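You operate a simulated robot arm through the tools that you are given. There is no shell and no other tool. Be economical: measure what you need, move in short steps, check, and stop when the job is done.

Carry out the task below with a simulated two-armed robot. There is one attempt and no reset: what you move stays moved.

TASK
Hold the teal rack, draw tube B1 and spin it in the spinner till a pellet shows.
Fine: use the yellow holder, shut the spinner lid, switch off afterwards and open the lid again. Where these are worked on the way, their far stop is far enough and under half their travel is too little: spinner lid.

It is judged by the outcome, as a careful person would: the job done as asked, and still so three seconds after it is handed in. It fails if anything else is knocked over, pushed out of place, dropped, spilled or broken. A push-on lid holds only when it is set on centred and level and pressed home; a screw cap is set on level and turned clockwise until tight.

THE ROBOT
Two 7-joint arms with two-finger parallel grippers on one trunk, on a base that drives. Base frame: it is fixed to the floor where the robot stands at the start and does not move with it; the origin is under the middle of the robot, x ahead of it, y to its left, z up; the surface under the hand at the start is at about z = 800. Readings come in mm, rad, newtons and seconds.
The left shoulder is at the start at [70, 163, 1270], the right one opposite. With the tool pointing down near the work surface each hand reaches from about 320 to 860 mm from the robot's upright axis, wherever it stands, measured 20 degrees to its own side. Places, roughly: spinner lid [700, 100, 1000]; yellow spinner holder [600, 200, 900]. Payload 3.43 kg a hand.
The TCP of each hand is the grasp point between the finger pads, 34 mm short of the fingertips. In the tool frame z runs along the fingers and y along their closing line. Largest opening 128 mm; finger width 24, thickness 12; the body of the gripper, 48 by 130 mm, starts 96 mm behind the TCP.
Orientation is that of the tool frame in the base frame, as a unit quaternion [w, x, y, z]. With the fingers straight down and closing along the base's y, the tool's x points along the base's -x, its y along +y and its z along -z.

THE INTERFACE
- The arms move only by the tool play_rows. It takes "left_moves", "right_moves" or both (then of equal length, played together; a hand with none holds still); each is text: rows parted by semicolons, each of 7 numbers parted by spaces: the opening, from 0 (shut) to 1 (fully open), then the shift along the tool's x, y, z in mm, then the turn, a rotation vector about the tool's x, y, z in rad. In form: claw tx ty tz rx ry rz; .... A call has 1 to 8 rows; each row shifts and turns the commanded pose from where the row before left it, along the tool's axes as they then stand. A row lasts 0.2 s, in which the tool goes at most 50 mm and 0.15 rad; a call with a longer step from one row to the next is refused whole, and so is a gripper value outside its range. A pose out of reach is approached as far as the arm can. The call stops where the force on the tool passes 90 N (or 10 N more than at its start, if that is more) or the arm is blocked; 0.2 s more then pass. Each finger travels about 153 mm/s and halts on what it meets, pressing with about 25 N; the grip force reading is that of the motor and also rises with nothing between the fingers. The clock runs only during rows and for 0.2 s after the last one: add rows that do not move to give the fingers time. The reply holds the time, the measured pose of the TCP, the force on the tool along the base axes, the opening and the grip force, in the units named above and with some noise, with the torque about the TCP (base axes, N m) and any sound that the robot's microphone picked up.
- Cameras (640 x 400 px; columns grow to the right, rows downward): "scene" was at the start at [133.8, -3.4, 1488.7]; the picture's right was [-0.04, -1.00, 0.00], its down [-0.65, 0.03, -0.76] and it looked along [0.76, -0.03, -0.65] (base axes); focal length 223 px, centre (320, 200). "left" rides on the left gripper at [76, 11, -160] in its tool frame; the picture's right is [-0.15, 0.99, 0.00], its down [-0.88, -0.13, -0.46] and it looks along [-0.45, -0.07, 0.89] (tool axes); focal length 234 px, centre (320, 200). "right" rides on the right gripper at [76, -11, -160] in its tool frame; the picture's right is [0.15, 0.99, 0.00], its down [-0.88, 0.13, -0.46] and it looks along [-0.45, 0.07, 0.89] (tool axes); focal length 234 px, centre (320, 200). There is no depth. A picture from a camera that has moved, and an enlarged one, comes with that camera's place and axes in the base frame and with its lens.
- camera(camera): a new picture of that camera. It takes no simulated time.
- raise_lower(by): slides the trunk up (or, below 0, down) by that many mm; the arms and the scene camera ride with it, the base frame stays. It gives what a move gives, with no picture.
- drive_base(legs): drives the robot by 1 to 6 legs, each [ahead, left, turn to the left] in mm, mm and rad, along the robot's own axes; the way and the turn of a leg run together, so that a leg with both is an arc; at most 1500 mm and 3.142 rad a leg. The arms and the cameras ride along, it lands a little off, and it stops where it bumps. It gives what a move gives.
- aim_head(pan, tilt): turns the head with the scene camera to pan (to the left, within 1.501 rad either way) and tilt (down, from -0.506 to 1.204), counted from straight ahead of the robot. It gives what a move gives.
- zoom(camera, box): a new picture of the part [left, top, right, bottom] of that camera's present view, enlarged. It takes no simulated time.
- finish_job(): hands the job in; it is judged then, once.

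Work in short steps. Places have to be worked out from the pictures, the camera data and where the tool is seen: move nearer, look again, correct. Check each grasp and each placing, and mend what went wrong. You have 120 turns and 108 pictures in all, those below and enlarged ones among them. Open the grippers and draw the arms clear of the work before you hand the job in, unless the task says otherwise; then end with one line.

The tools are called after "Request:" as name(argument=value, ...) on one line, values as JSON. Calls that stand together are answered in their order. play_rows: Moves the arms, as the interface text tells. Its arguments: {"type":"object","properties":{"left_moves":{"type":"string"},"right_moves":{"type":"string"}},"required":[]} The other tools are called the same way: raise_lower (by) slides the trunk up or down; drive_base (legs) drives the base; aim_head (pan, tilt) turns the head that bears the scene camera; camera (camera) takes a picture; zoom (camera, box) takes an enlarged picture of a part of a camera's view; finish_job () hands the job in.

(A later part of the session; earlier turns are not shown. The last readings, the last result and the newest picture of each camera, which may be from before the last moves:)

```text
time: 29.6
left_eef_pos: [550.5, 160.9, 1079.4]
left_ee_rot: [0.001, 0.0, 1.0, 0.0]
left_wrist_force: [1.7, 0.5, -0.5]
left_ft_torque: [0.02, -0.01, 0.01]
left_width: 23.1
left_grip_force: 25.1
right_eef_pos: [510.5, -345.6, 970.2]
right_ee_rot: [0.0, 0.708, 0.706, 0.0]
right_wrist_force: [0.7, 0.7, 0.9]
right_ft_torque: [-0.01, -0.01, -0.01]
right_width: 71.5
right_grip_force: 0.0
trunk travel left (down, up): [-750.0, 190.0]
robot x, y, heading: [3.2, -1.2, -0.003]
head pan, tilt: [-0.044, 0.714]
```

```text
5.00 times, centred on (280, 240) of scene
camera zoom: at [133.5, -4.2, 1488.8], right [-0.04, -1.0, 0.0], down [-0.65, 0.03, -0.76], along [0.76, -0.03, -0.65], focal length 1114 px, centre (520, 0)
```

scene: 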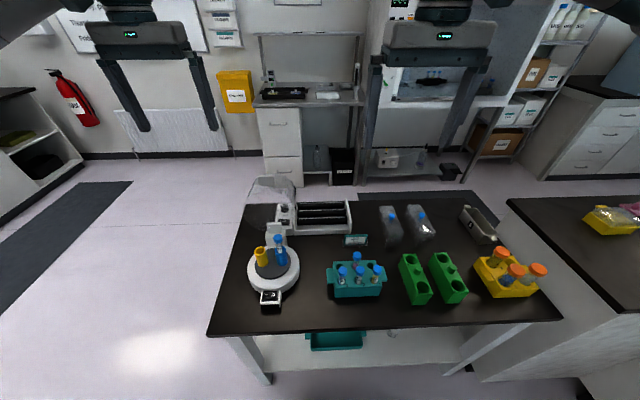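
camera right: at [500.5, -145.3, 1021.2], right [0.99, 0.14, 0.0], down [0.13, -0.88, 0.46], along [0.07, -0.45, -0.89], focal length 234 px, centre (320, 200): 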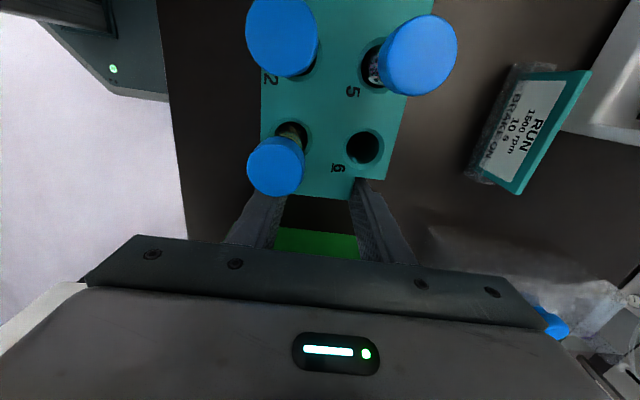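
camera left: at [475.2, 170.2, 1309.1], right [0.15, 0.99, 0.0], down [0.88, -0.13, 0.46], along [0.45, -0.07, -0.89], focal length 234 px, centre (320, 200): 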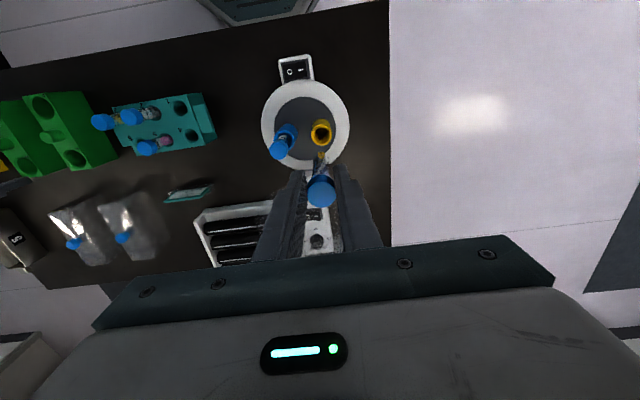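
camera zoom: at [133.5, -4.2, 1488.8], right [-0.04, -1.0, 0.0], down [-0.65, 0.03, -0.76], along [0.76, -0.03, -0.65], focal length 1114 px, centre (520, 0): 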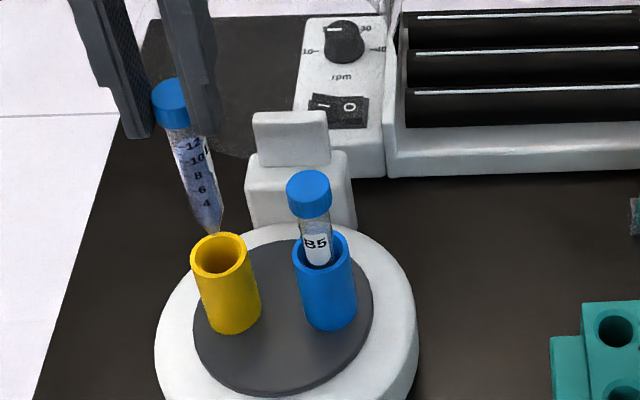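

The tip sits a couple of mm too far +x and 1.5 mm short in y. I correct and dip the tip into the mouth.

Request:
play_rows(left_moves="0.12 2.5 1.5 0 0 0 0; 0.12 0 0 10 0 0 0; 0.12 0 0 10 0 0 0; 0.12 0 0 0 0 0 0")

Request:
zoom(camera="left", box=[270, 100, 370, 215])

Request:
zoom(camera="scene", box=[255, 210, 305, 270])

```text
time: 30.6
left_eef_pos: [545.4, 163.6, 1060.2]
left_ee_rot: [0.0, 0.0, 1.0, 0.0]
left_wrist_force: [-0.6, -0.7, 0.8]
left_ft_torque: [0.06, 0.0, 0.0]
left_width: 23.4
left_grip_force: 25.6
right_eef_pos: [511.0, -346.3, 971.3]
right_ee_rot: [0.0, 0.707, 0.707, 0.0]
right_wrist_force: [-0.8, -0.2, 0.2]
right_ft_torque: [-0.02, -0.04, -0.01]
right_width: 71.9
right_grip_force: 0.1
trunk travel left (down, up): [-750.0, 190.0]
robot x, y, heading: [-1.5, 5.1, -0.003]
head pan, tilt: [-0.044, 0.714]
```

```text
3.48 times, centred on (320, 158) of left
camera zoom: at [469.7, 174.2, 1218.8], right [0.15, 0.99, 0.0], down [0.88, -0.13, 0.46], along [0.45, -0.07, -0.89], focal length 814 px, centre (320, 348)
```

zoom: 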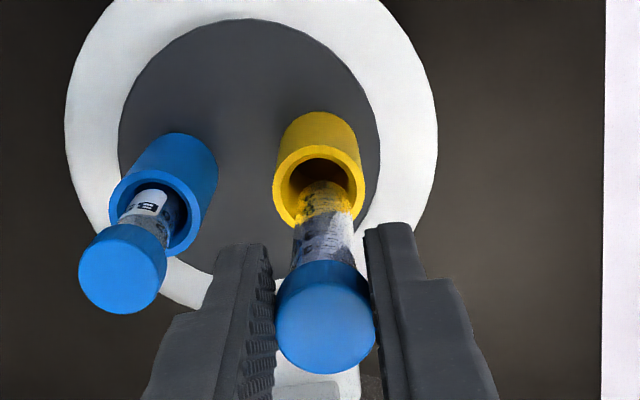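

```text
6.67 times, centred on (280, 240) of scene
camera zoom: at [133.6, -3.7, 1488.8], right [-0.04, -1.0, 0.0], down [-0.65, 0.03, -0.76], along [0.76, -0.03, -0.65], focal length 1485 px, centre (587, -67)
```

zoom: 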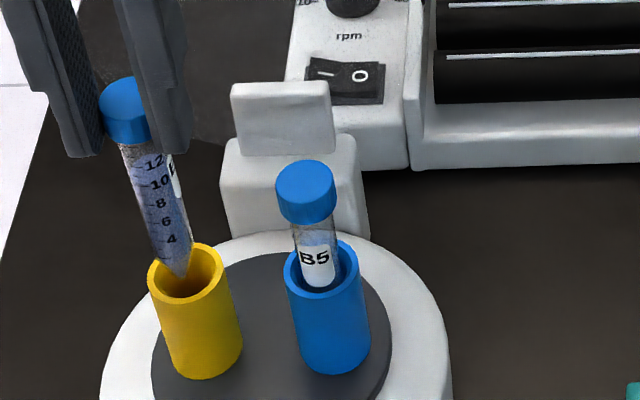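

The tip is inside the mouth, no force. I lower it in small steps toward z≈1003.

Request:
play_rows(left_moves="0.12 -0.5 -0.5 9 0 0 0; 0.12 0 0 9 0 0 0; 0.12 0 0 9 0 0 0; 0.12 0 0 9 0 0 0; 0.12 0 0 6 0 0 0; 0.12 0 0 0 0 0 0")

Request:
zoom(camera="scene", box=[255, 210, 305, 270])

```text
time: 32.0
left_eef_pos: [546.9, 162.8, 1017.6]
left_ee_rot: [0.001, 0.0, 1.0, 0.0]
left_wrist_force: [-0.7, 0.5, -0.8]
left_ft_torque: [0.02, 0.0, -0.01]
left_width: 23.3
left_grip_force: 24.8
right_eef_pos: [512.3, -346.3, 971.1]
right_ee_rot: [0.0, 0.708, 0.707, 0.0]
right_wrist_force: [-0.2, -0.4, -0.1]
right_ft_torque: [0.02, -0.01, 0.03]
right_width: 71.7
right_grip_force: 0.0
trunk travel left (down, up): [-750.0, 190.0]
robot x, y, heading: [-1.2, 0.0, -0.003]
head pan, tilt: [-0.044, 0.714]
```

```text
6.67 times, centred on (280, 240) of scene
camera zoom: at [133.8, -3.6, 1488.7], right [-0.04, -1.0, 0.0], down [-0.65, 0.03, -0.76], along [0.76, -0.03, -0.65], focal length 1485 px, centre (587, -67)
```

zoom: 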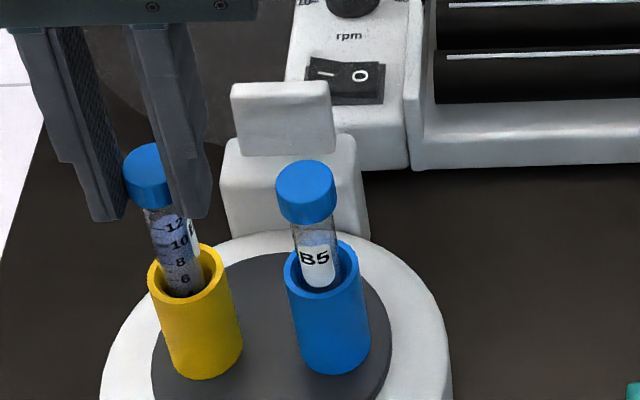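

No contact force yet; B1 still sits about 12–15 mm higher than B5. I continue.

Request:
play_rows(left_moves="0.12 0 0 5 0 0 0; 0.12 0 0 4 0 0 0; 0.12 0 0 3 0 0 0; 0.12 0 0 3 0 0 0; 0.12 0 0 0 0 0 0")

Request:
zoom(camera="scene", box=[255, 210, 305, 270])

```text
time: 33.2
left_eef_pos: [547.3, 163.5, 1005.0]
left_ee_rot: [0.003, -0.001, 1.0, 0.0]
left_wrist_force: [1.4, 0.8, 18.7]
left_ft_torque: [0.09, -0.26, 0.02]
left_width: 23.6
left_grip_force: 25.5
right_eef_pos: [510.6, -345.6, 970.9]
right_ee_rot: [0.0, 0.708, 0.707, 0.001]
right_wrist_force: [0.0, 0.0, 0.6]
right_ft_torque: [-0.02, -0.02, 0.0]
right_width: 71.9
right_grip_force: 0.1
trunk travel left (down, up): [-750.0, 190.0]
robot x, y, heading: [-2.5, -1.5, 0.004]
head pan, tilt: [-0.044, 0.714]
```

```text
6.67 times, centred on (280, 240) of scene
camera zoom: at [132.0, -4.0, 1489.2], right [-0.04, -1.0, 0.0], down [-0.65, 0.03, -0.76], along [0.76, -0.03, -0.65], focal length 1485 px, centre (587, -67)
```

zoom: 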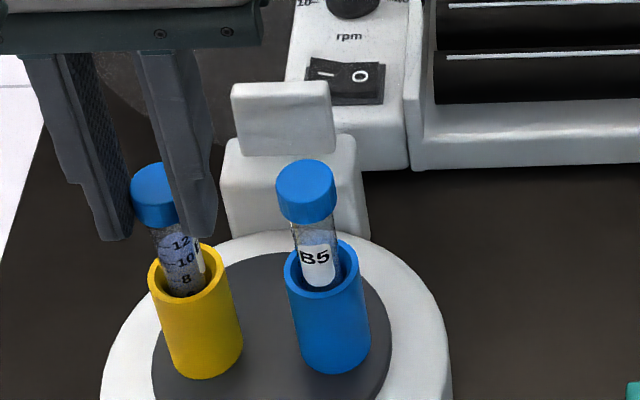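

Bottomed (18.7 N) and level with B5. I ease off 1 mm, open a little and rise.

Request:
play_rows(left_moves="0.12 0 0 -1.5 0 0 0; 0.2 0 0 0 0 0 0; 0.28 0 0 0 0 0 0; 0.28 0 0 -20 0 0 0; 0.28 0 0 -40 0 0 0; 0.28 0 0 -40 0 0 0; 0.28 0 0 -40 0 0 0; 0.28 0 0 0 0 0 0")

Request:
zoom(camera="scene", box=[230, 170, 330, 320])

Request:
camera(camera="left")

```text
time: 35.0
left_eef_pos: [545.6, 163.5, 1144.6]
left_ee_rot: [0.0, -0.002, 1.0, 0.0]
left_wrist_force: [0.3, -0.6, 0.2]
left_ft_torque: [0.0, -0.04, -0.03]
left_width: 35.8
left_grip_force: 0.0
right_eef_pos: [511.5, -344.8, 969.4]
right_ee_rot: [0.0, 0.708, 0.706, -0.001]
right_wrist_force: [0.1, 0.3, -0.7]
right_ft_torque: [0.0, -0.01, 0.02]
right_width: 71.7
right_grip_force: 0.0
trunk travel left (down, up): [-750.0, 190.0]
robot x, y, heading: [-1.6, -0.8, 0.004]
head pan, tilt: [-0.044, 0.714]
```

```text
2.67 times, centred on (280, 245) of scene
camera zoom: at [134.1, -3.3, 1488.7], right [-0.04, -1.0, 0.0], down [-0.65, 0.03, -0.76], along [0.76, -0.03, -0.65], focal length 594 px, centre (427, 80)
```

zoom: 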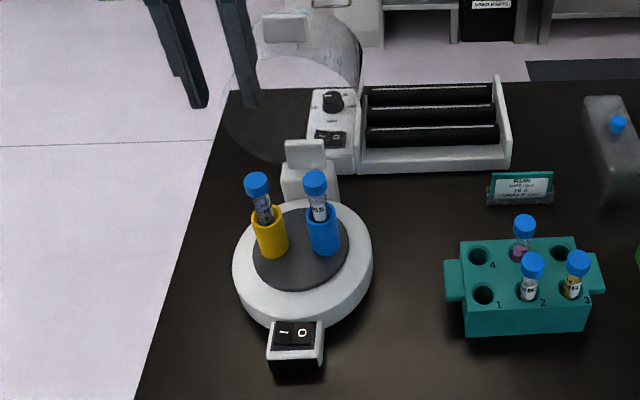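

```text
67 pictures are left
camera left: at [469.6, 174.0, 1303.2], right [0.15, 0.99, 0.0], down [0.88, -0.13, 0.46], along [0.45, -0.07, -0.89], focal length 234 px, centre (320, 200)
```

left: 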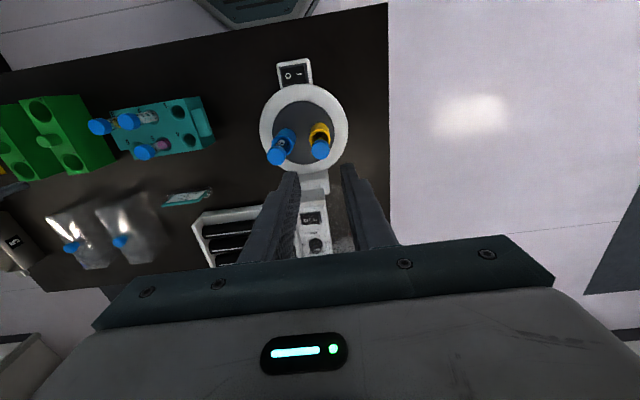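

B1 sits in the yellow holder opposite B5. Now a close look at the lid; I first draw the left hand back and up a little out of the view.

Request:
play_rows(left_moves="0.28 40 20 -10 0 0 0; 0.28 40 20 -10 0 0 0; 0.28 20 30 -10 0 0 0; 0.28 0 0 0 0 0 0")

Request:
zoom(camera="scene", box=[235, 160, 325, 240])

Request:
camera(camera="left")

```text
time: 36.0
left_eef_pos: [446.2, 232.0, 1173.5]
left_ee_rot: [0.0, 0.0, 1.0, 0.0]
left_wrist_force: [1.0, 0.0, 1.1]
left_ft_torque: [0.0, 0.0, -0.01]
left_width: 35.9
left_grip_force: 0.0
right_eef_pos: [511.1, -346.1, 970.6]
right_ee_rot: [0.001, 0.708, 0.706, 0.001]
right_wrist_force: [0.9, 0.2, 0.2]
right_ft_torque: [0.0, -0.01, 0.0]
right_width: 71.5
right_grip_force: 0.1
trunk travel left (down, up): [-750.0, 190.0]
robot x, y, heading: [-4.5, 1.5, 0.002]
head pan, tilt: [-0.044, 0.714]
```

```text
5.00 times, centred on (280, 200) of scene
camera zoom: at [134.4, -4.3, 1488.7], right [-0.04, -1.0, 0.0], down [-0.65, 0.03, -0.76], along [0.76, -0.03, -0.65], focal length 1114 px, centre (520, 200)
```

zoom: 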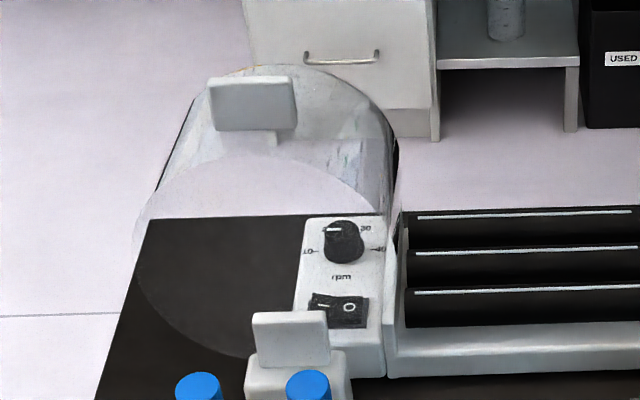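

```text
65 pictures are left
camera left: at [370.2, 243.0, 1333.3], right [0.15, 0.99, 0.0], down [0.88, -0.13, 0.46], along [0.45, -0.07, -0.89], focal length 234 px, centre (320, 200)
```

left: 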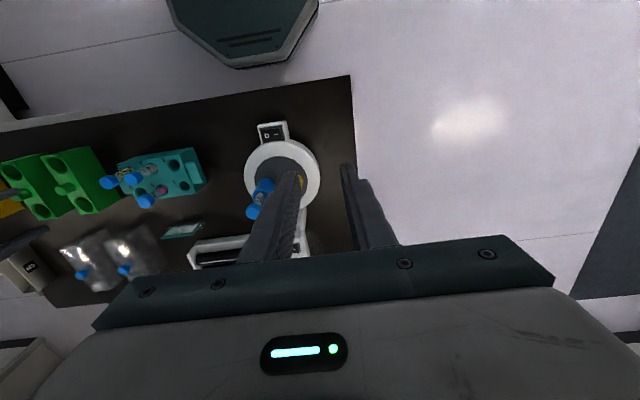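

The lid is a clear cup hinged at the rear, its white handle plate near (686,136,1096). I move the left hand up in front of it to triangulate the handle and hinge better.

Request:
play_rows(left_moves="0.6 0 0 -45 0 0 0; 0.6 0 0 -45 0 0 0; 0.6 -30 -20 -20 0 0 0; 0.6 -40 -25 0 0 0 0; 0.6 -40 -26 0 0 0 0; 0.6 -30 -25 0 0 0 0; 0.6 0 0 0 0 0 0")

Request:
camera(camera="left")

Request:
camera(camera="scene")

```text
time: 37.6
left_eef_pos: [585.3, 138.2, 1285.2]
left_ee_rot: [0.0, 0.0, 1.0, 0.0]
left_wrist_force: [0.3, -0.8, 0.1]
left_ft_torque: [0.02, 0.02, 0.02]
left_width: 77.0
left_grip_force: 0.0
right_eef_pos: [511.2, -345.3, 970.8]
right_ee_rot: [0.0, 0.708, 0.707, -0.001]
right_wrist_force: [0.3, -0.8, 0.6]
right_ft_torque: [0.01, -0.03, -0.03]
right_width: 71.8
right_grip_force: 0.0
trunk travel left (down, up): [-750.0, 190.0]
robot x, y, heading: [-1.7, -0.2, 0.003]
head pan, tilt: [-0.044, 0.714]
```

```text
64 pictures are left
camera left: at [509.2, 148.6, 1443.9], right [0.15, 0.99, 0.0], down [0.88, -0.13, 0.46], along [0.45, -0.07, -0.89], focal length 234 px, centre (320, 200)
```

left: 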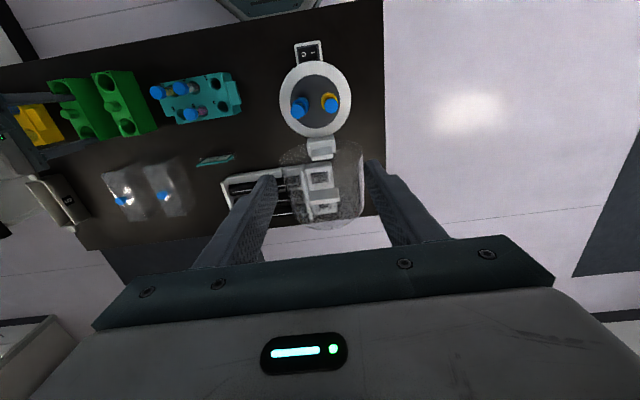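

```text
63 pictures are left
camera scene: at [133.0, -2.4, 1488.8], right [-0.04, -1.0, 0.0], down [-0.65, 0.03, -0.76], along [0.76, -0.03, -0.65], focal length 223 px, centre (320, 200)
```

scene: 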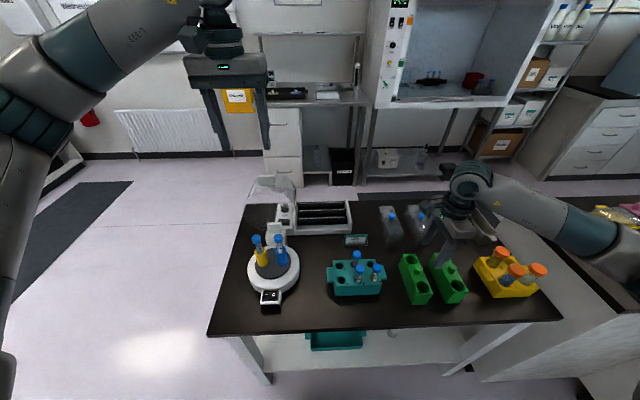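

Request:
zoom(camera="left", box=[260, 120, 380, 240])

Request:
zoom(camera="scene", box=[238, 165, 308, 245])

```text
3.33 times, centred on (320, 180) of left
camera zoom: at [509.2, 148.6, 1443.9], right [0.15, 0.99, 0.0], down [0.88, -0.13, 0.46], along [0.45, -0.07, -0.89], focal length 781 px, centre (320, 267)
```

zoom: 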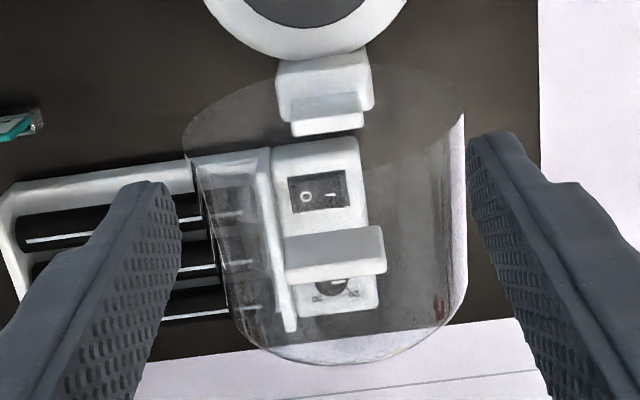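

```text
5.00 times, centred on (273, 205) of scene
camera zoom: at [133.0, -2.4, 1488.8], right [-0.04, -1.0, 0.0], down [-0.65, 0.03, -0.76], along [0.76, -0.03, -0.65], focal length 1114 px, centre (555, 175)
```

zoom: 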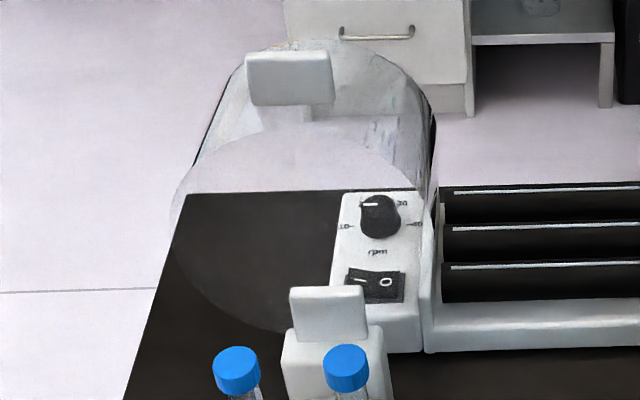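

Handle plate: centre about (676,131,1107), ~50 mm wide in y, 38 tall. The hinge is near (650,131,~895). I'll grip the plate's side edges with the fingertips only, so it can pivot between the pads; first go above and down to z≈1131.

Request:
play_rows(left_moves="0.62 -45 -3 0 0 0 0; 0.62 -45 -4 0 0 0 0; 0.62 0 0 40 0 0 0; 0.62 0 0 40 0 0 0; 0.62 0 0 34 0 0 0; 0.62 0 0 0 0 0 0")

Request:
zoom(camera="left", box=[220, 100, 440, 250])

Request:
zoom(camera="scene", box=[228, 145, 318, 245])

```text
time: 39.0
left_eef_pos: [676.7, 130.6, 1170.9]
left_ee_rot: [0.002, 0.001, 1.0, 0.0]
left_wrist_force: [0.2, -1.1, 0.1]
left_ft_torque: [-0.03, -0.02, 0.0]
left_width: 79.4
left_grip_force: 0.0
right_eef_pos: [510.3, -344.9, 970.9]
right_ee_rot: [0.0, 0.708, 0.706, 0.0]
right_wrist_force: [-0.3, 0.0, 0.2]
right_ft_torque: [0.0, 0.01, -0.05]
right_width: 71.7
right_grip_force: 0.1
trunk travel left (down, up): [-750.0, 190.0]
robot x, y, heading: [1.5, 2.0, -0.002]
head pan, tilt: [-0.044, 0.714]
```

```text
2.67 times, centred on (330, 175) of left
camera zoom: at [599.8, 140.8, 1329.8], right [0.15, 0.99, 0.0], down [0.88, -0.13, 0.46], along [0.45, -0.07, -0.89], focal length 624 px, centre (293, 267)
```

zoom: 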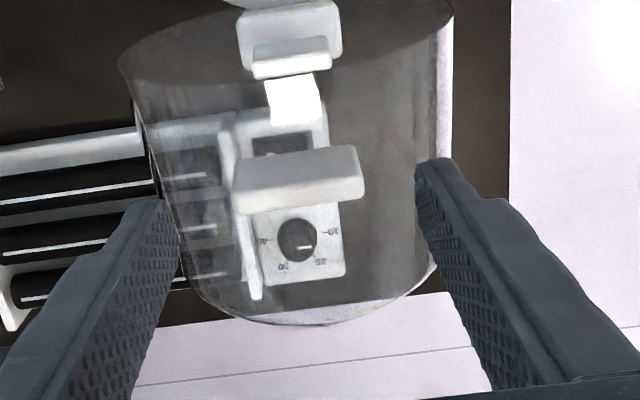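

```text
4.00 times, centred on (273, 195) of scene
camera zoom: at [133.3, -3.4, 1488.8], right [-0.04, -1.0, 0.0], down [-0.65, 0.03, -0.76], along [0.76, -0.03, -0.65], focal length 891 px, centre (508, 220)
```

zoom: 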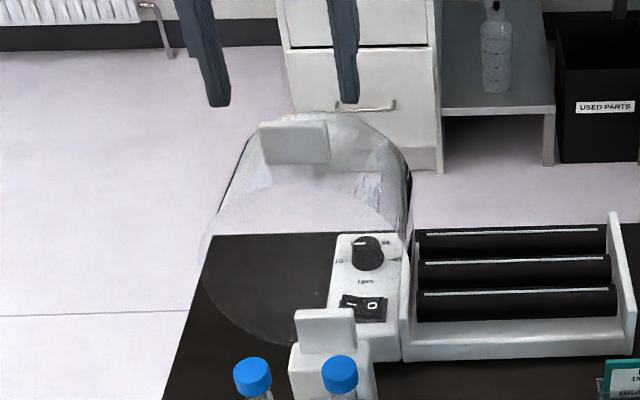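

The triangulation agrees: plate centre ≈(675,131,1108). I descend 40 mm and close on its side edges.

Request:
play_rows(left_moves="0.62 0 0 20 0 0 0; 0.62 0 0 19 0 0 0; 0.5 0 0 0 0 0 0; 0.45 0 0 0 0 0 0; 0.4 0 0 0 0 0 0; 0.35 0 0 0 0 0 0; 0.35 0 0 0 0 0 0")

Request:
zoom(camera="left", box=[220, 100, 440, 250])

Request:
zoom(camera="scene", box=[228, 145, 318, 245])

```text
time: 40.6
left_eef_pos: [676.9, 130.4, 1131.2]
left_ee_rot: [-0.001, -0.001, 1.0, 0.0]
left_wrist_force: [0.3, 0.9, -1.8]
left_ft_torque: [0.2, 0.0, -0.07]
left_width: 49.7
left_grip_force: 44.9
right_eef_pos: [511.5, -344.8, 969.5]
right_ee_rot: [0.0, 0.707, 0.707, 0.0]
right_wrist_force: [0.0, 0.0, 0.4]
right_ft_torque: [0.01, 0.0, 0.02]
right_width: 71.5
right_grip_force: 0.2
trunk travel left (down, up): [-750.0, 190.0]
robot x, y, heading: [-1.5, 1.0, 0.001]
head pan, tilt: [-0.044, 0.714]
```

```text
2.67 times, centred on (330, 175) of left
camera zoom: at [600.4, 141.5, 1290.6], right [0.15, 0.99, 0.0], down [0.88, -0.13, 0.46], along [0.45, -0.07, -0.89], focal length 624 px, centre (293, 267)
```

zoom: 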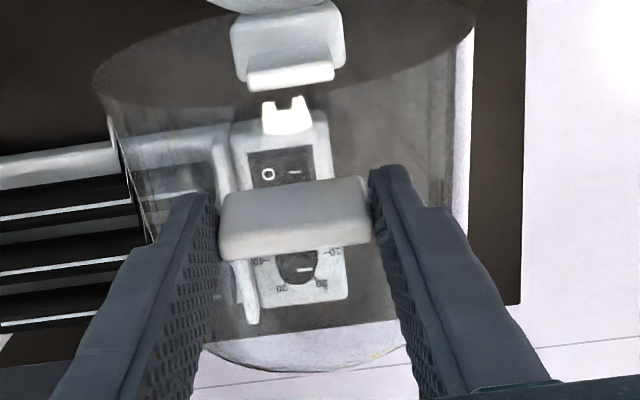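

```text
4.00 times, centred on (273, 195) of scene
camera zoom: at [134.0, -3.3, 1488.7], right [-0.04, -1.0, 0.0], down [-0.65, 0.03, -0.76], along [0.76, -0.03, -0.65], focal length 891 px, centre (508, 220)
```

zoom: 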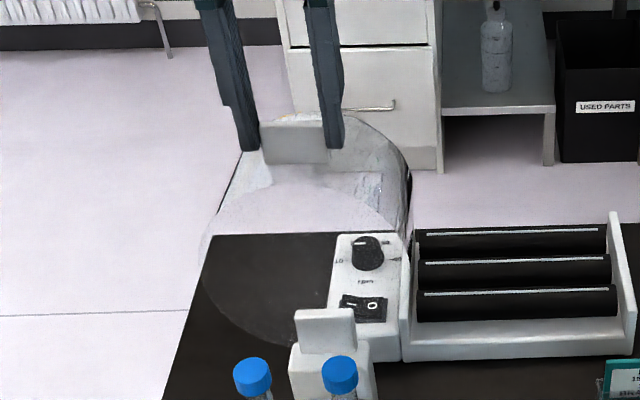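

Gripped at 49.7 mm. I try the first bit of the arc (about 0.1 rad, mostly −x) and read the forces.

Request:
play_rows(left_moves="0.36 10 0 -1 0 0 0; 0.36 11 0 -1 0 0 0; 0.36 0 0 0 0 0 0")

Request:
zoom(camera="scene", box=[228, 145, 318, 245])

```text
time: 41.4
left_eef_pos: [656.9, 130.2, 1132.9]
left_ee_rot: [0.0, -0.001, 1.0, 0.0]
left_wrist_force: [6.5, 2.7, -5.3]
left_ft_torque: [0.0, -1.35, -0.09]
left_width: 49.6
left_grip_force: 45.3
right_eef_pos: [512.7, -345.1, 969.0]
right_ee_rot: [-0.001, 0.707, 0.707, 0.0]
right_wrist_force: [0.8, 0.1, 0.6]
right_ft_torque: [-0.04, -0.01, 0.02]
right_width: 71.8
right_grip_force: 0.1
trunk travel left (down, up): [-750.0, 190.0]
robot x, y, heading: [-0.5, -5.2, 0.002]
head pan, tilt: [-0.044, 0.714]
```

```text
4.00 times, centred on (273, 195) of scene
camera zoom: at [135.7, -3.2, 1488.5], right [-0.04, -1.0, 0.0], down [-0.65, 0.03, -0.76], along [0.75, -0.03, -0.66], focal length 891 px, centre (508, 220)
```

zoom: 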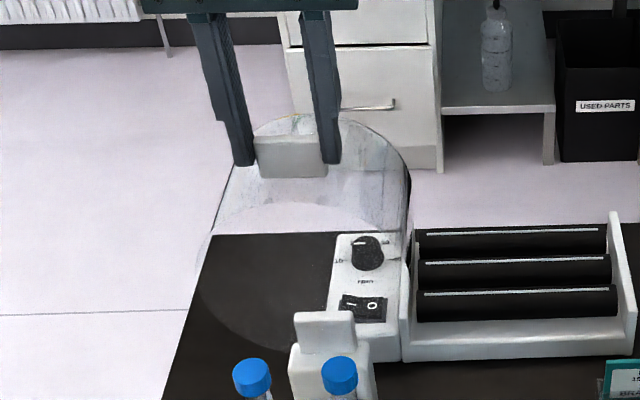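

The lid follows, with a little pivot torque. I continue four rows along the arc, pitching the hand slightly along with it.

Request:
play_rows(left_moves="0.37 22.9 0 0.7 0 -0.06 0; 0.37 22.9 0 1.5 0 -0.06 0; 0.37 22.8 0 2.1 0 -0.06 0; 0.37 22.7 0 3 0 -0.06 0; 0.37 0 0 0 0 0 0")

Request:
zoom(camera="scene", box=[228, 145, 318, 265])

```text
time: 42.6
left_eef_pos: [568.2, 130.7, 1115.5]
left_ee_rot: [0.118, -0.001, 0.993, 0.0]
left_wrist_force: [10.1, 3.4, -17.6]
left_ft_torque: [0.07, -0.66, -0.35]
left_width: 49.5
left_grip_force: 45.1
right_eef_pos: [513.6, -343.8, 970.3]
right_ee_rot: [-0.002, 0.707, 0.707, -0.002]
right_wrist_force: [0.3, 0.4, -0.1]
right_ft_torque: [0.0, -0.01, 0.01]
right_width: 71.5
right_grip_force: 0.1
trunk travel left (down, up): [-750.0, 190.0]
robot x, y, heading: [-1.7, 5.0, 0.001]
head pan, tilt: [-0.044, 0.714]
```

```text
3.33 times, centred on (273, 205) of scene
camera zoom: at [137.7, -2.4, 1488.2], right [-0.04, -1.0, 0.0], down [-0.66, 0.03, -0.75], along [0.75, -0.03, -0.66], focal length 742 px, centre (477, 183)
```

zoom: 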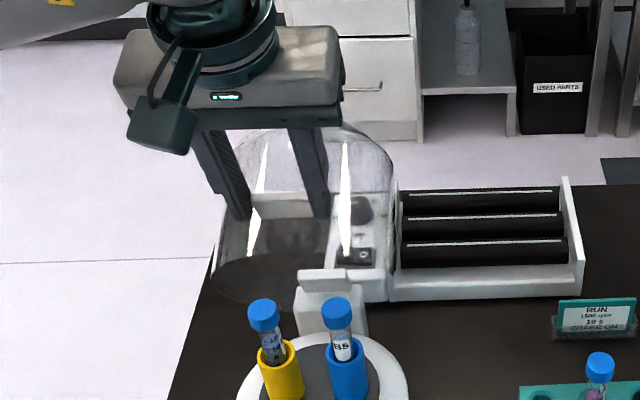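

There's radial tension (the true radius is shorter), so I refit the hinge to about (652,911), r≈197, and continue on the tighter arc.

Request:
play_rows(left_moves="0.37 18.1 0 7.5 0 -0.05 0; 0.37 20.2 0 5.2 0 -0.05 0; 0.37 19.9 0 6.2 0 -0.05 0; 0.37 19.7 0 7 0 -0.05 0; 0.37 0 0 0 0 0 0")

Request:
zoom(camera="scene", box=[228, 165, 318, 285])

```text
time: 43.8
left_eef_pos: [499.4, 130.2, 1069.8]
left_ee_rot: [0.219, 0.0, 0.976, 0.0]
left_wrist_force: [-1.7, 6.6, 0.6]
left_ft_torque: [0.11, 0.1, 0.13]
left_width: 50.7
left_grip_force: 3.1
right_eef_pos: [511.3, -343.7, 971.2]
right_ee_rot: [0.0, 0.708, 0.707, 0.0]
right_wrist_force: [0.4, -0.2, -0.6]
right_ft_torque: [-0.01, 0.0, 0.03]
right_width: 71.7
right_grip_force: 0.1
trunk travel left (down, up): [-750.0, 190.0]
robot x, y, heading: [3.1, -0.1, -0.002]
head pan, tilt: [-0.044, 0.714]
```

```text
3.33 times, centred on (273, 225) of scene
camera zoom: at [133.3, -2.6, 1488.8], right [-0.04, -1.0, 0.0], down [-0.65, 0.03, -0.76], along [0.76, -0.03, -0.65], focal length 742 px, centre (477, 117)
```

zoom: 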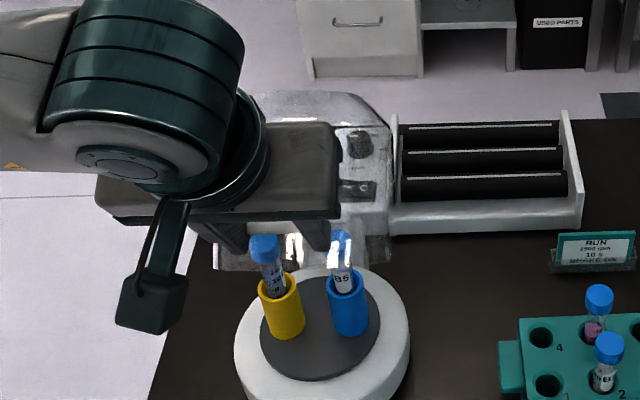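

Grip force dropped to 3 N — the plate may have slipped. I look with the left camera.

Request:
camera(camera="left")

Request:
camera(camera="scene")

```text
53 pictures are left
camera left: at [362.1, 141.2, 1180.9], right [0.13, 0.99, 0.06], down [0.6, -0.13, 0.79], along [0.79, -0.07, -0.61], focal length 234 px, centre (320, 200)
```

left: 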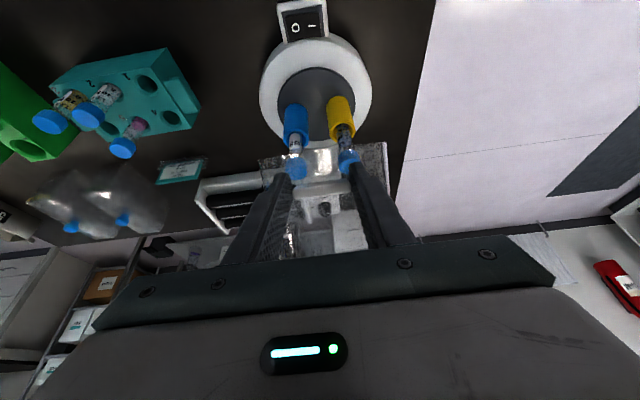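

```text
52 pictures are left
camera scene: at [133.3, -2.6, 1488.8], right [-0.04, -1.0, 0.0], down [-0.65, 0.03, -0.76], along [0.76, -0.03, -0.65], focal length 223 px, centre (320, 200)
```

scene: 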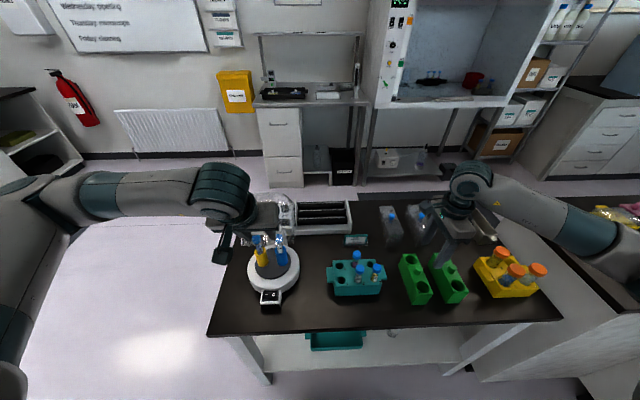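

Request:
zoom(camera="left", box=[240, 110, 420, 260])

Request:
zoom(camera="scene", box=[240, 185, 310, 255])

```text
2.67 times, centred on (330, 185) of left
camera zoom: at [362.1, 141.2, 1180.9], right [0.13, 0.99, 0.06], down [0.6, -0.13, 0.79], along [0.79, -0.07, -0.61], focal length 624 px, centre (293, 240)
```

zoom: 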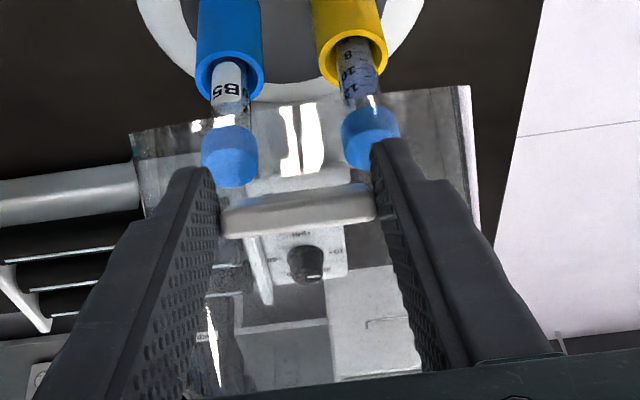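

```text
5.71 times, centred on (275, 220) of scene
camera zoom: at [133.3, -2.6, 1488.8], right [-0.04, -1.0, 0.0], down [-0.65, 0.03, -0.76], along [0.76, -0.03, -0.65], focal length 1273 px, centre (577, 86)
```

zoom: 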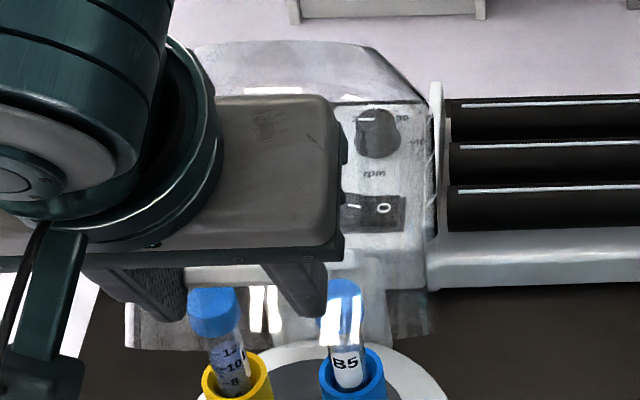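

The plate is still between the fingertips. I tighten to regain the grip.

Request:
play_rows(left_moves="0.33 0 0 0 0 0 0; 0.3 0 0 0 0 0 0; 0.3 0 0 0 0 0 0")

Request:
zoom(camera="left", box=[240, 110, 420, 260])

```text
time: 44.6
left_eef_pos: [499.6, 131.7, 1069.7]
left_ee_rot: [0.219, -0.001, 0.976, 0.0]
left_wrist_force: [-3.6, 7.9, 0.6]
left_ft_torque: [0.27, 0.62, 0.23]
left_width: 49.7
left_grip_force: 44.9
right_eef_pos: [512.1, -344.3, 970.8]
right_ee_rot: [0.0, 0.708, 0.706, 0.0]
right_wrist_force: [0.2, -0.6, 0.3]
right_ft_torque: [-0.03, 0.01, -0.04]
right_width: 71.6
right_grip_force: 0.0
trunk travel left (down, up): [-750.0, 190.0]
robot x, y, heading: [-0.4, 1.4, -0.001]
head pan, tilt: [-0.044, 0.714]
```

```text
2.67 times, centred on (330, 185) of left
camera zoom: at [362.3, 141.6, 1181.0], right [0.13, 0.99, 0.06], down [0.6, -0.13, 0.79], along [0.79, -0.07, -0.61], focal length 624 px, centre (293, 240)
```

zoom: 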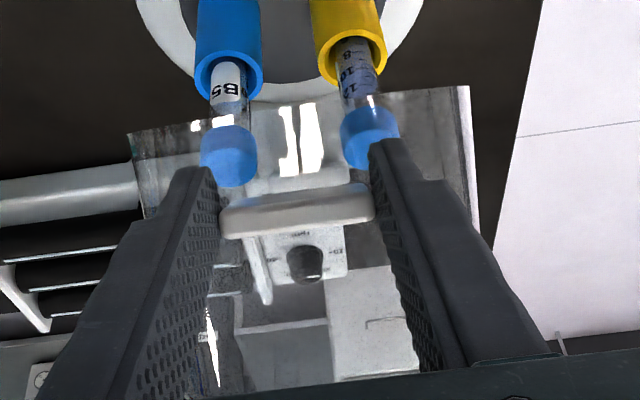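

Regripped (49.7 mm, 45 N), plate at ≈(512,131,1048). I continue three rows along the arc at constant pitch.

Request:
play_rows(left_moves="0.3 18 0 8 0 0 0; 0.3 17.1 0 9.6 0 0 0; 0.3 16.1 0 11.3 0 0 0; 0.3 0 0 0 0 0 0")

Request:
zoom(camera="left", box=[240, 110, 420, 260])

```text
time: 45.6
left_eef_pos: [463.6, 130.6, 1021.9]
left_ee_rot: [0.22, 0.0, 0.976, -0.001]
left_wrist_force: [-7.5, 6.9, 11.7]
left_ft_torque: [-0.13, -1.34, 0.01]
left_width: 50.0
left_grip_force: 44.5
right_eef_pos: [510.1, -345.0, 971.5]
right_ee_rot: [0.001, 0.708, 0.706, 0.0]
right_wrist_force: [0.6, 0.6, 0.0]
right_ft_torque: [0.01, -0.03, -0.01]
right_width: 71.7
right_grip_force: 0.1
trunk travel left (down, up): [-750.0, 190.0]
robot x, y, heading: [-0.1, 3.0, 0.0]
head pan, tilt: [-0.044, 0.714]
```

```text
2.67 times, centred on (330, 185) of left
camera zoom: at [326.7, 141.7, 1132.6], right [0.13, 0.99, 0.06], down [0.6, -0.13, 0.79], along [0.79, -0.07, -0.61], focal length 624 px, centre (293, 240)
```

zoom: 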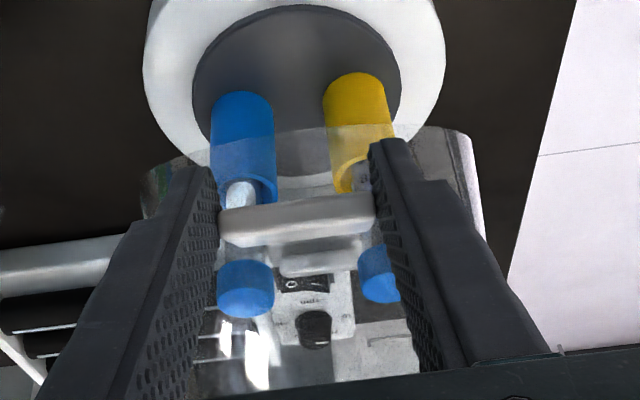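

Going well; slight outward push, so I add 2 mm outward and continue three more rows.

Request:
play_rows(left_moves="0.3 16.3 0 11.6 0 0 0; 0.3 13.8 0 14 0 0 0; 0.3 12.2 0 15.5 0 0 0; 0.3 0 0 0 0 0 0")

Request:
zoom(camera="left", box=[240, 110, 420, 260])

Request:
zoom(camera="scene", box=[220, 200, 330, 320])

```text
time: 46.6
left_eef_pos: [447.7, 130.6, 963.4]
left_ee_rot: [0.217, -0.001, 0.976, 0.0]
left_wrist_force: [-6.5, 12.0, -3.4]
left_ft_torque: [0.32, 0.98, 0.07]
left_width: 49.7
left_grip_force: 45.0
left hand out of reach, approached as far as the arm can: row 2
right_eef_pos: [511.9, -342.5, 971.2]
right_ee_rot: [0.001, 0.707, 0.707, -0.001]
right_wrist_force: [-0.5, 0.5, 0.1]
right_ft_torque: [0.0, -0.01, 0.01]
right_width: 71.7
right_grip_force: 0.0
trunk travel left (down, up): [-750.0, 190.0]
robot x, y, heading: [-1.4, 0.1, -0.003]
head pan, tilt: [-0.044, 0.714]
```

```text
2.67 times, centred on (330, 185) of left
camera zoom: at [311.2, 141.3, 1074.8], right [0.13, 0.99, 0.06], down [0.6, -0.13, 0.79], along [0.79, -0.07, -0.62], focal length 624 px, centre (293, 240)
```

zoom: 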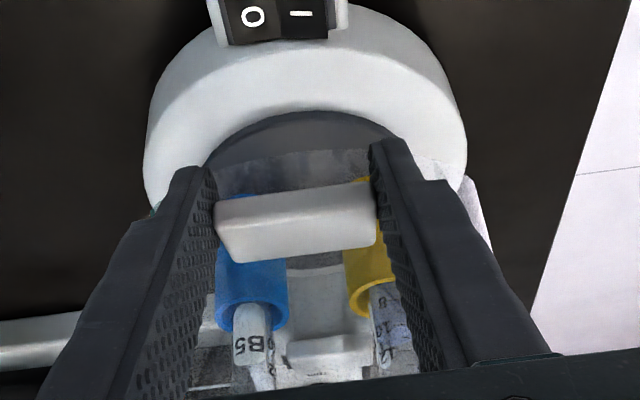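

```text
3.33 times, centred on (275, 260) of scene
camera zoom: at [133.3, -1.3, 1488.5], right [-0.04, -1.0, 0.0], down [-0.65, 0.03, -0.76], along [0.76, -0.03, -0.65], focal length 742 px, centre (470, 0)
```

zoom: 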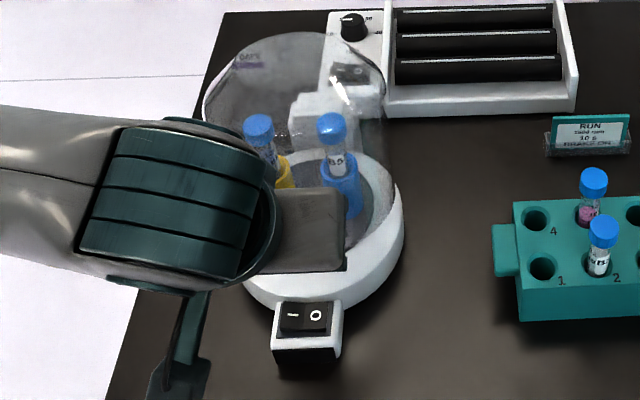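

Nearly shut, close to the arm's inner limit. I continue down while easing the pitch back toward vertical.

Request:
play_rows(left_moves="0.3 8.5 0 14.7 0 0.09 0; 0.3 2.2 0 7.4 0 0.05 0; 0.3 0 0 0 0 0 0")

Request:
zoom(camera="left", box=[240, 80, 420, 230])

Request:
zoom(camera="scene", box=[220, 200, 330, 320])

```text
time: 47.4
left_eef_pos: [446.8, 130.6, 940.8]
left_ee_rot: [0.151, 0.0, 0.989, -0.001]
left_wrist_force: [-7.4, 16.0, 6.1]
left_ft_torque: [0.31, -1.25, 0.02]
left_width: 49.8
left_grip_force: 44.5
right_eef_pos: [510.3, -343.1, 971.6]
right_ee_rot: [0.001, 0.708, 0.707, 0.0]
right_wrist_force: [0.3, -0.6, 0.5]
right_ft_torque: [-0.02, 0.0, 0.03]
right_width: 71.4
right_grip_force: 0.1
trunk travel left (down, up): [-750.0, 190.0]
robot x, y, heading: [1.3, 4.2, 0.001]
head pan, tilt: [-0.044, 0.714]
```

```text
2.67 times, centred on (330, 155) of left
camera zoom: at [326.3, 141.5, 1070.5], right [0.14, 0.99, 0.04], down [0.71, -0.13, 0.7], along [0.7, -0.07, -0.72], focal length 624 px, centre (293, 320)
```

zoom: 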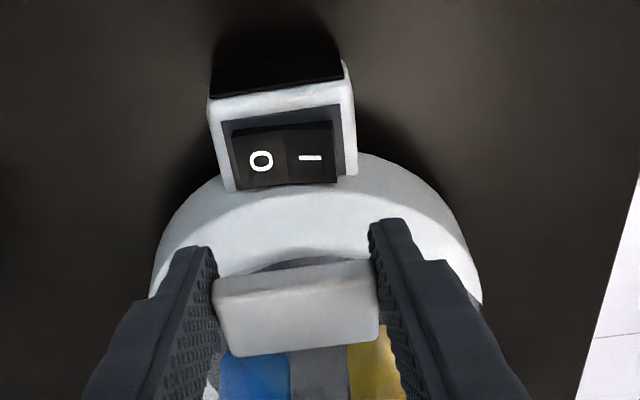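

```text
3.33 times, centred on (275, 260) of scene
camera zoom: at [131.6, -0.9, 1489.0], right [-0.04, -1.0, 0.0], down [-0.65, 0.03, -0.76], along [0.76, -0.03, -0.65], focal length 742 px, centre (470, 0)
```

zoom: 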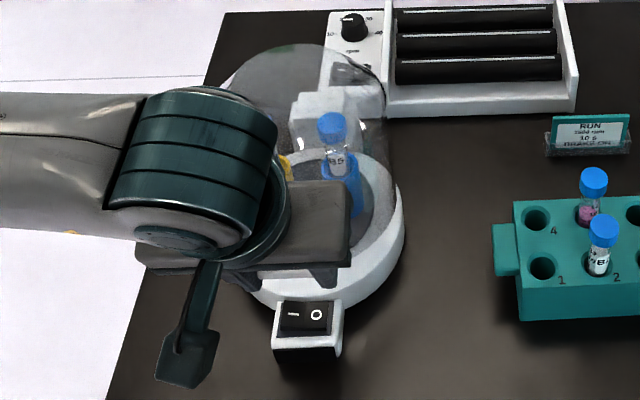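

Still a few degrees open. I go on down in small steps, watching the upward force.

Request:
play_rows(left_moves="0.3 1 0 6 0 0.05 0; 0.3 1 0 6 0 0.05 0; 0.3 -0.2 0 6 0 0.05 0; 0.3 0 0 0 0 0 0")

Request:
zoom(camera="left", box=[240, 80, 420, 230])

```text
time: 48.4
left_eef_pos: [447.9, 132.1, 923.2]
left_ee_rot: [0.075, 0.0, 0.997, 0.0]
left_wrist_force: [-14.4, 18.8, 5.3]
left_ft_torque: [0.57, -0.94, -0.01]
left_width: 49.7
left_grip_force: 45.0
right_eef_pos: [509.0, -344.3, 971.3]
right_ee_rot: [0.002, 0.709, 0.705, 0.0]
right_wrist_force: [0.1, -0.1, -0.3]
right_ft_torque: [-0.04, 0.01, 0.03]
right_width: 71.8
right_grip_force: 0.0
trunk travel left (down, up): [-750.0, 190.0]
robot x, y, heading: [3.0, 1.8, -0.002]
head pan, tilt: [-0.044, 0.714]
```

```text
2.67 times, centred on (330, 155) of left
camera zoom: at [349.0, 141.6, 1068.8], right [0.14, 0.99, 0.02], down [0.8, -0.13, 0.58], along [0.58, -0.07, -0.81], focal length 624 px, centre (293, 320)
```

zoom: 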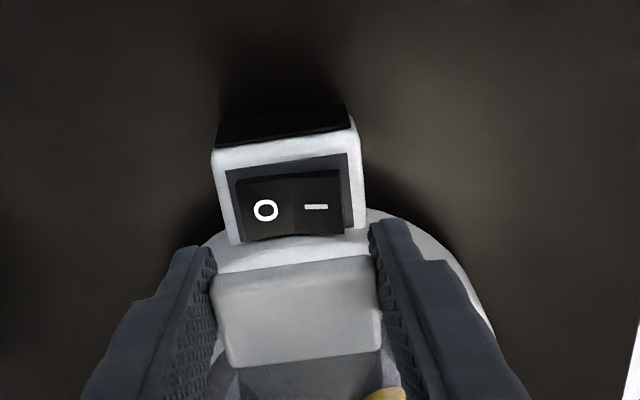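

Outward and sideways pull is building, so I ease 2 mm outward and 1.5 mm in +y while continuing down.

Request:
play_rows(left_moves="0.3 2 1.5 3 0 0.02 0; 0.3 0 0 4 0 0.02 0; 0.3 0 0 4 0 0.02 0; 0.3 0 0 0 0 0 0")

Request:
zoom(camera="left", box=[240, 80, 420, 230])

Request:
zoom(camera="scene", box=[220, 200, 330, 320])

```text
time: 49.4
left_eef_pos: [450.1, 131.4, 911.8]
left_ee_rot: [0.047, 0.0, 0.999, -0.001]
left_wrist_force: [-6.1, 12.5, 7.2]
left_ft_torque: [0.21, -1.59, -0.25]
left_width: 49.6
left_grip_force: 44.8
right_eef_pos: [511.0, -344.4, 971.0]
right_ee_rot: [0.001, 0.708, 0.706, 0.0]
right_wrist_force: [0.0, 0.1, 0.3]
right_ft_torque: [-0.02, 0.0, 0.0]
right_width: 71.8
right_grip_force: 0.0
trunk travel left (down, up): [-750.0, 190.0]
robot x, y, heading: [-1.2, 2.5, -0.005]
head pan, tilt: [-0.044, 0.714]
```

```text
2.67 times, centred on (330, 155) of left
camera zoom: at [358.7, 141.9, 1063.4], right [0.14, 0.99, 0.01], down [0.83, -0.13, 0.54], along [0.53, -0.07, -0.84], focal length 624 px, centre (293, 320)
```

zoom: 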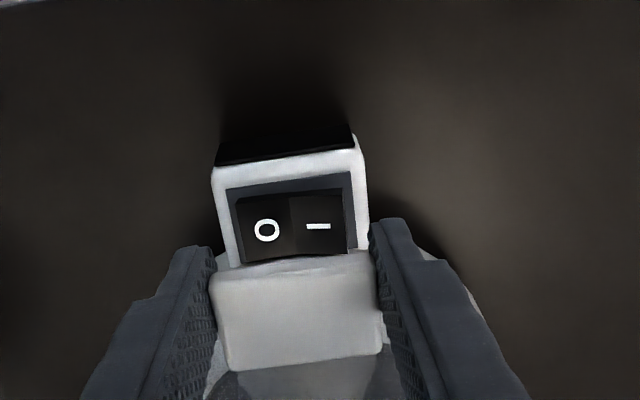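

```text
3.33 times, centred on (275, 260) of scene
camera zoom: at [131.9, -1.8, 1489.0], right [-0.04, -1.0, 0.0], down [-0.65, 0.03, -0.76], along [0.76, -0.03, -0.65], focal length 742 px, centre (470, 0)
```

zoom: 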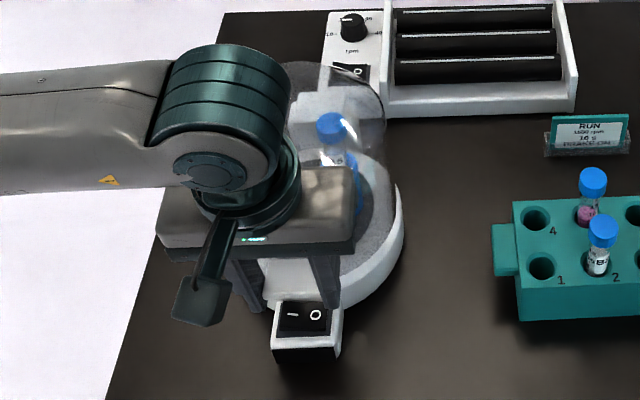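

No hard stop yet (7 N up). I continue 3 mm steps, with the rocker top estimated around z 855–865 under the fingertips (878).

Request:
play_rows(left_moves="0.3 0 1 3 0 0.02 0; 0.3 0 0 3 0 0.02 0; 0.3 0 0 0 0 0 0")

Request:
zoom(camera="scene", box=[240, 210, 310, 300])

```text
time: 50.2
left_eef_pos: [447.6, 131.3, 907.1]
left_ee_rot: [0.027, -0.001, 1.0, -0.002]
left_wrist_force: [-7.3, 7.9, 25.5]
left_ft_torque: [-0.44, -1.65, 0.05]
left_width: 49.4
left_grip_force: 44.9
right_eef_pos: [509.7, -344.3, 972.5]
right_ee_rot: [0.001, 0.708, 0.707, 0.001]
right_wrist_force: [0.3, 0.9, 0.3]
right_ft_torque: [0.01, -0.02, 0.0]
right_width: 71.6
right_grip_force: 0.0
trunk travel left (down, up): [-750.0, 190.0]
robot x, y, heading: [0.3, -1.5, -0.005]
head pan, tilt: [-0.044, 0.714]
```

```text
4.44 times, centred on (275, 255) of scene
camera zoom: at [130.0, -2.9, 1489.2], right [-0.04, -1.0, 0.0], down [-0.65, 0.03, -0.76], along [0.76, -0.03, -0.65], focal length 990 px, centre (520, -44)
```

zoom: 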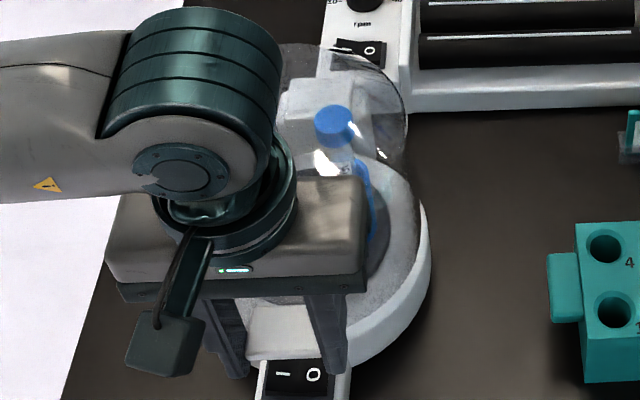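

25 N upward at 907: the stop seems reached. I press 3 mm more to confirm.

Request:
play_rows(left_moves="0.3 0 0 3 0 0 0; 0.3 0 0 0 0 0 0")

```text
time: 50.8
left_eef_pos: [448.6, 132.4, 906.4]
left_ee_rot: [0.028, -0.001, 1.0, -0.001]
left_wrist_force: [-7.8, 11.0, 53.7]
left_ft_torque: [-0.32, 0.55, -0.05]
left_width: 49.6
left_grip_force: 45.4
right_eef_pos: [508.4, -345.4, 972.9]
right_ee_rot: [0.001, 0.708, 0.706, 0.001]
right_wrist_force: [-0.2, -0.2, -0.2]
right_ft_torque: [0.0, -0.01, -0.03]
right_width: 71.7
right_grip_force: 0.1
trunk travel left (down, up): [-750.0, 190.0]
robot x, y, heading: [1.0, 2.2, -0.001]
head pan, tilt: [-0.044, 0.714]
```

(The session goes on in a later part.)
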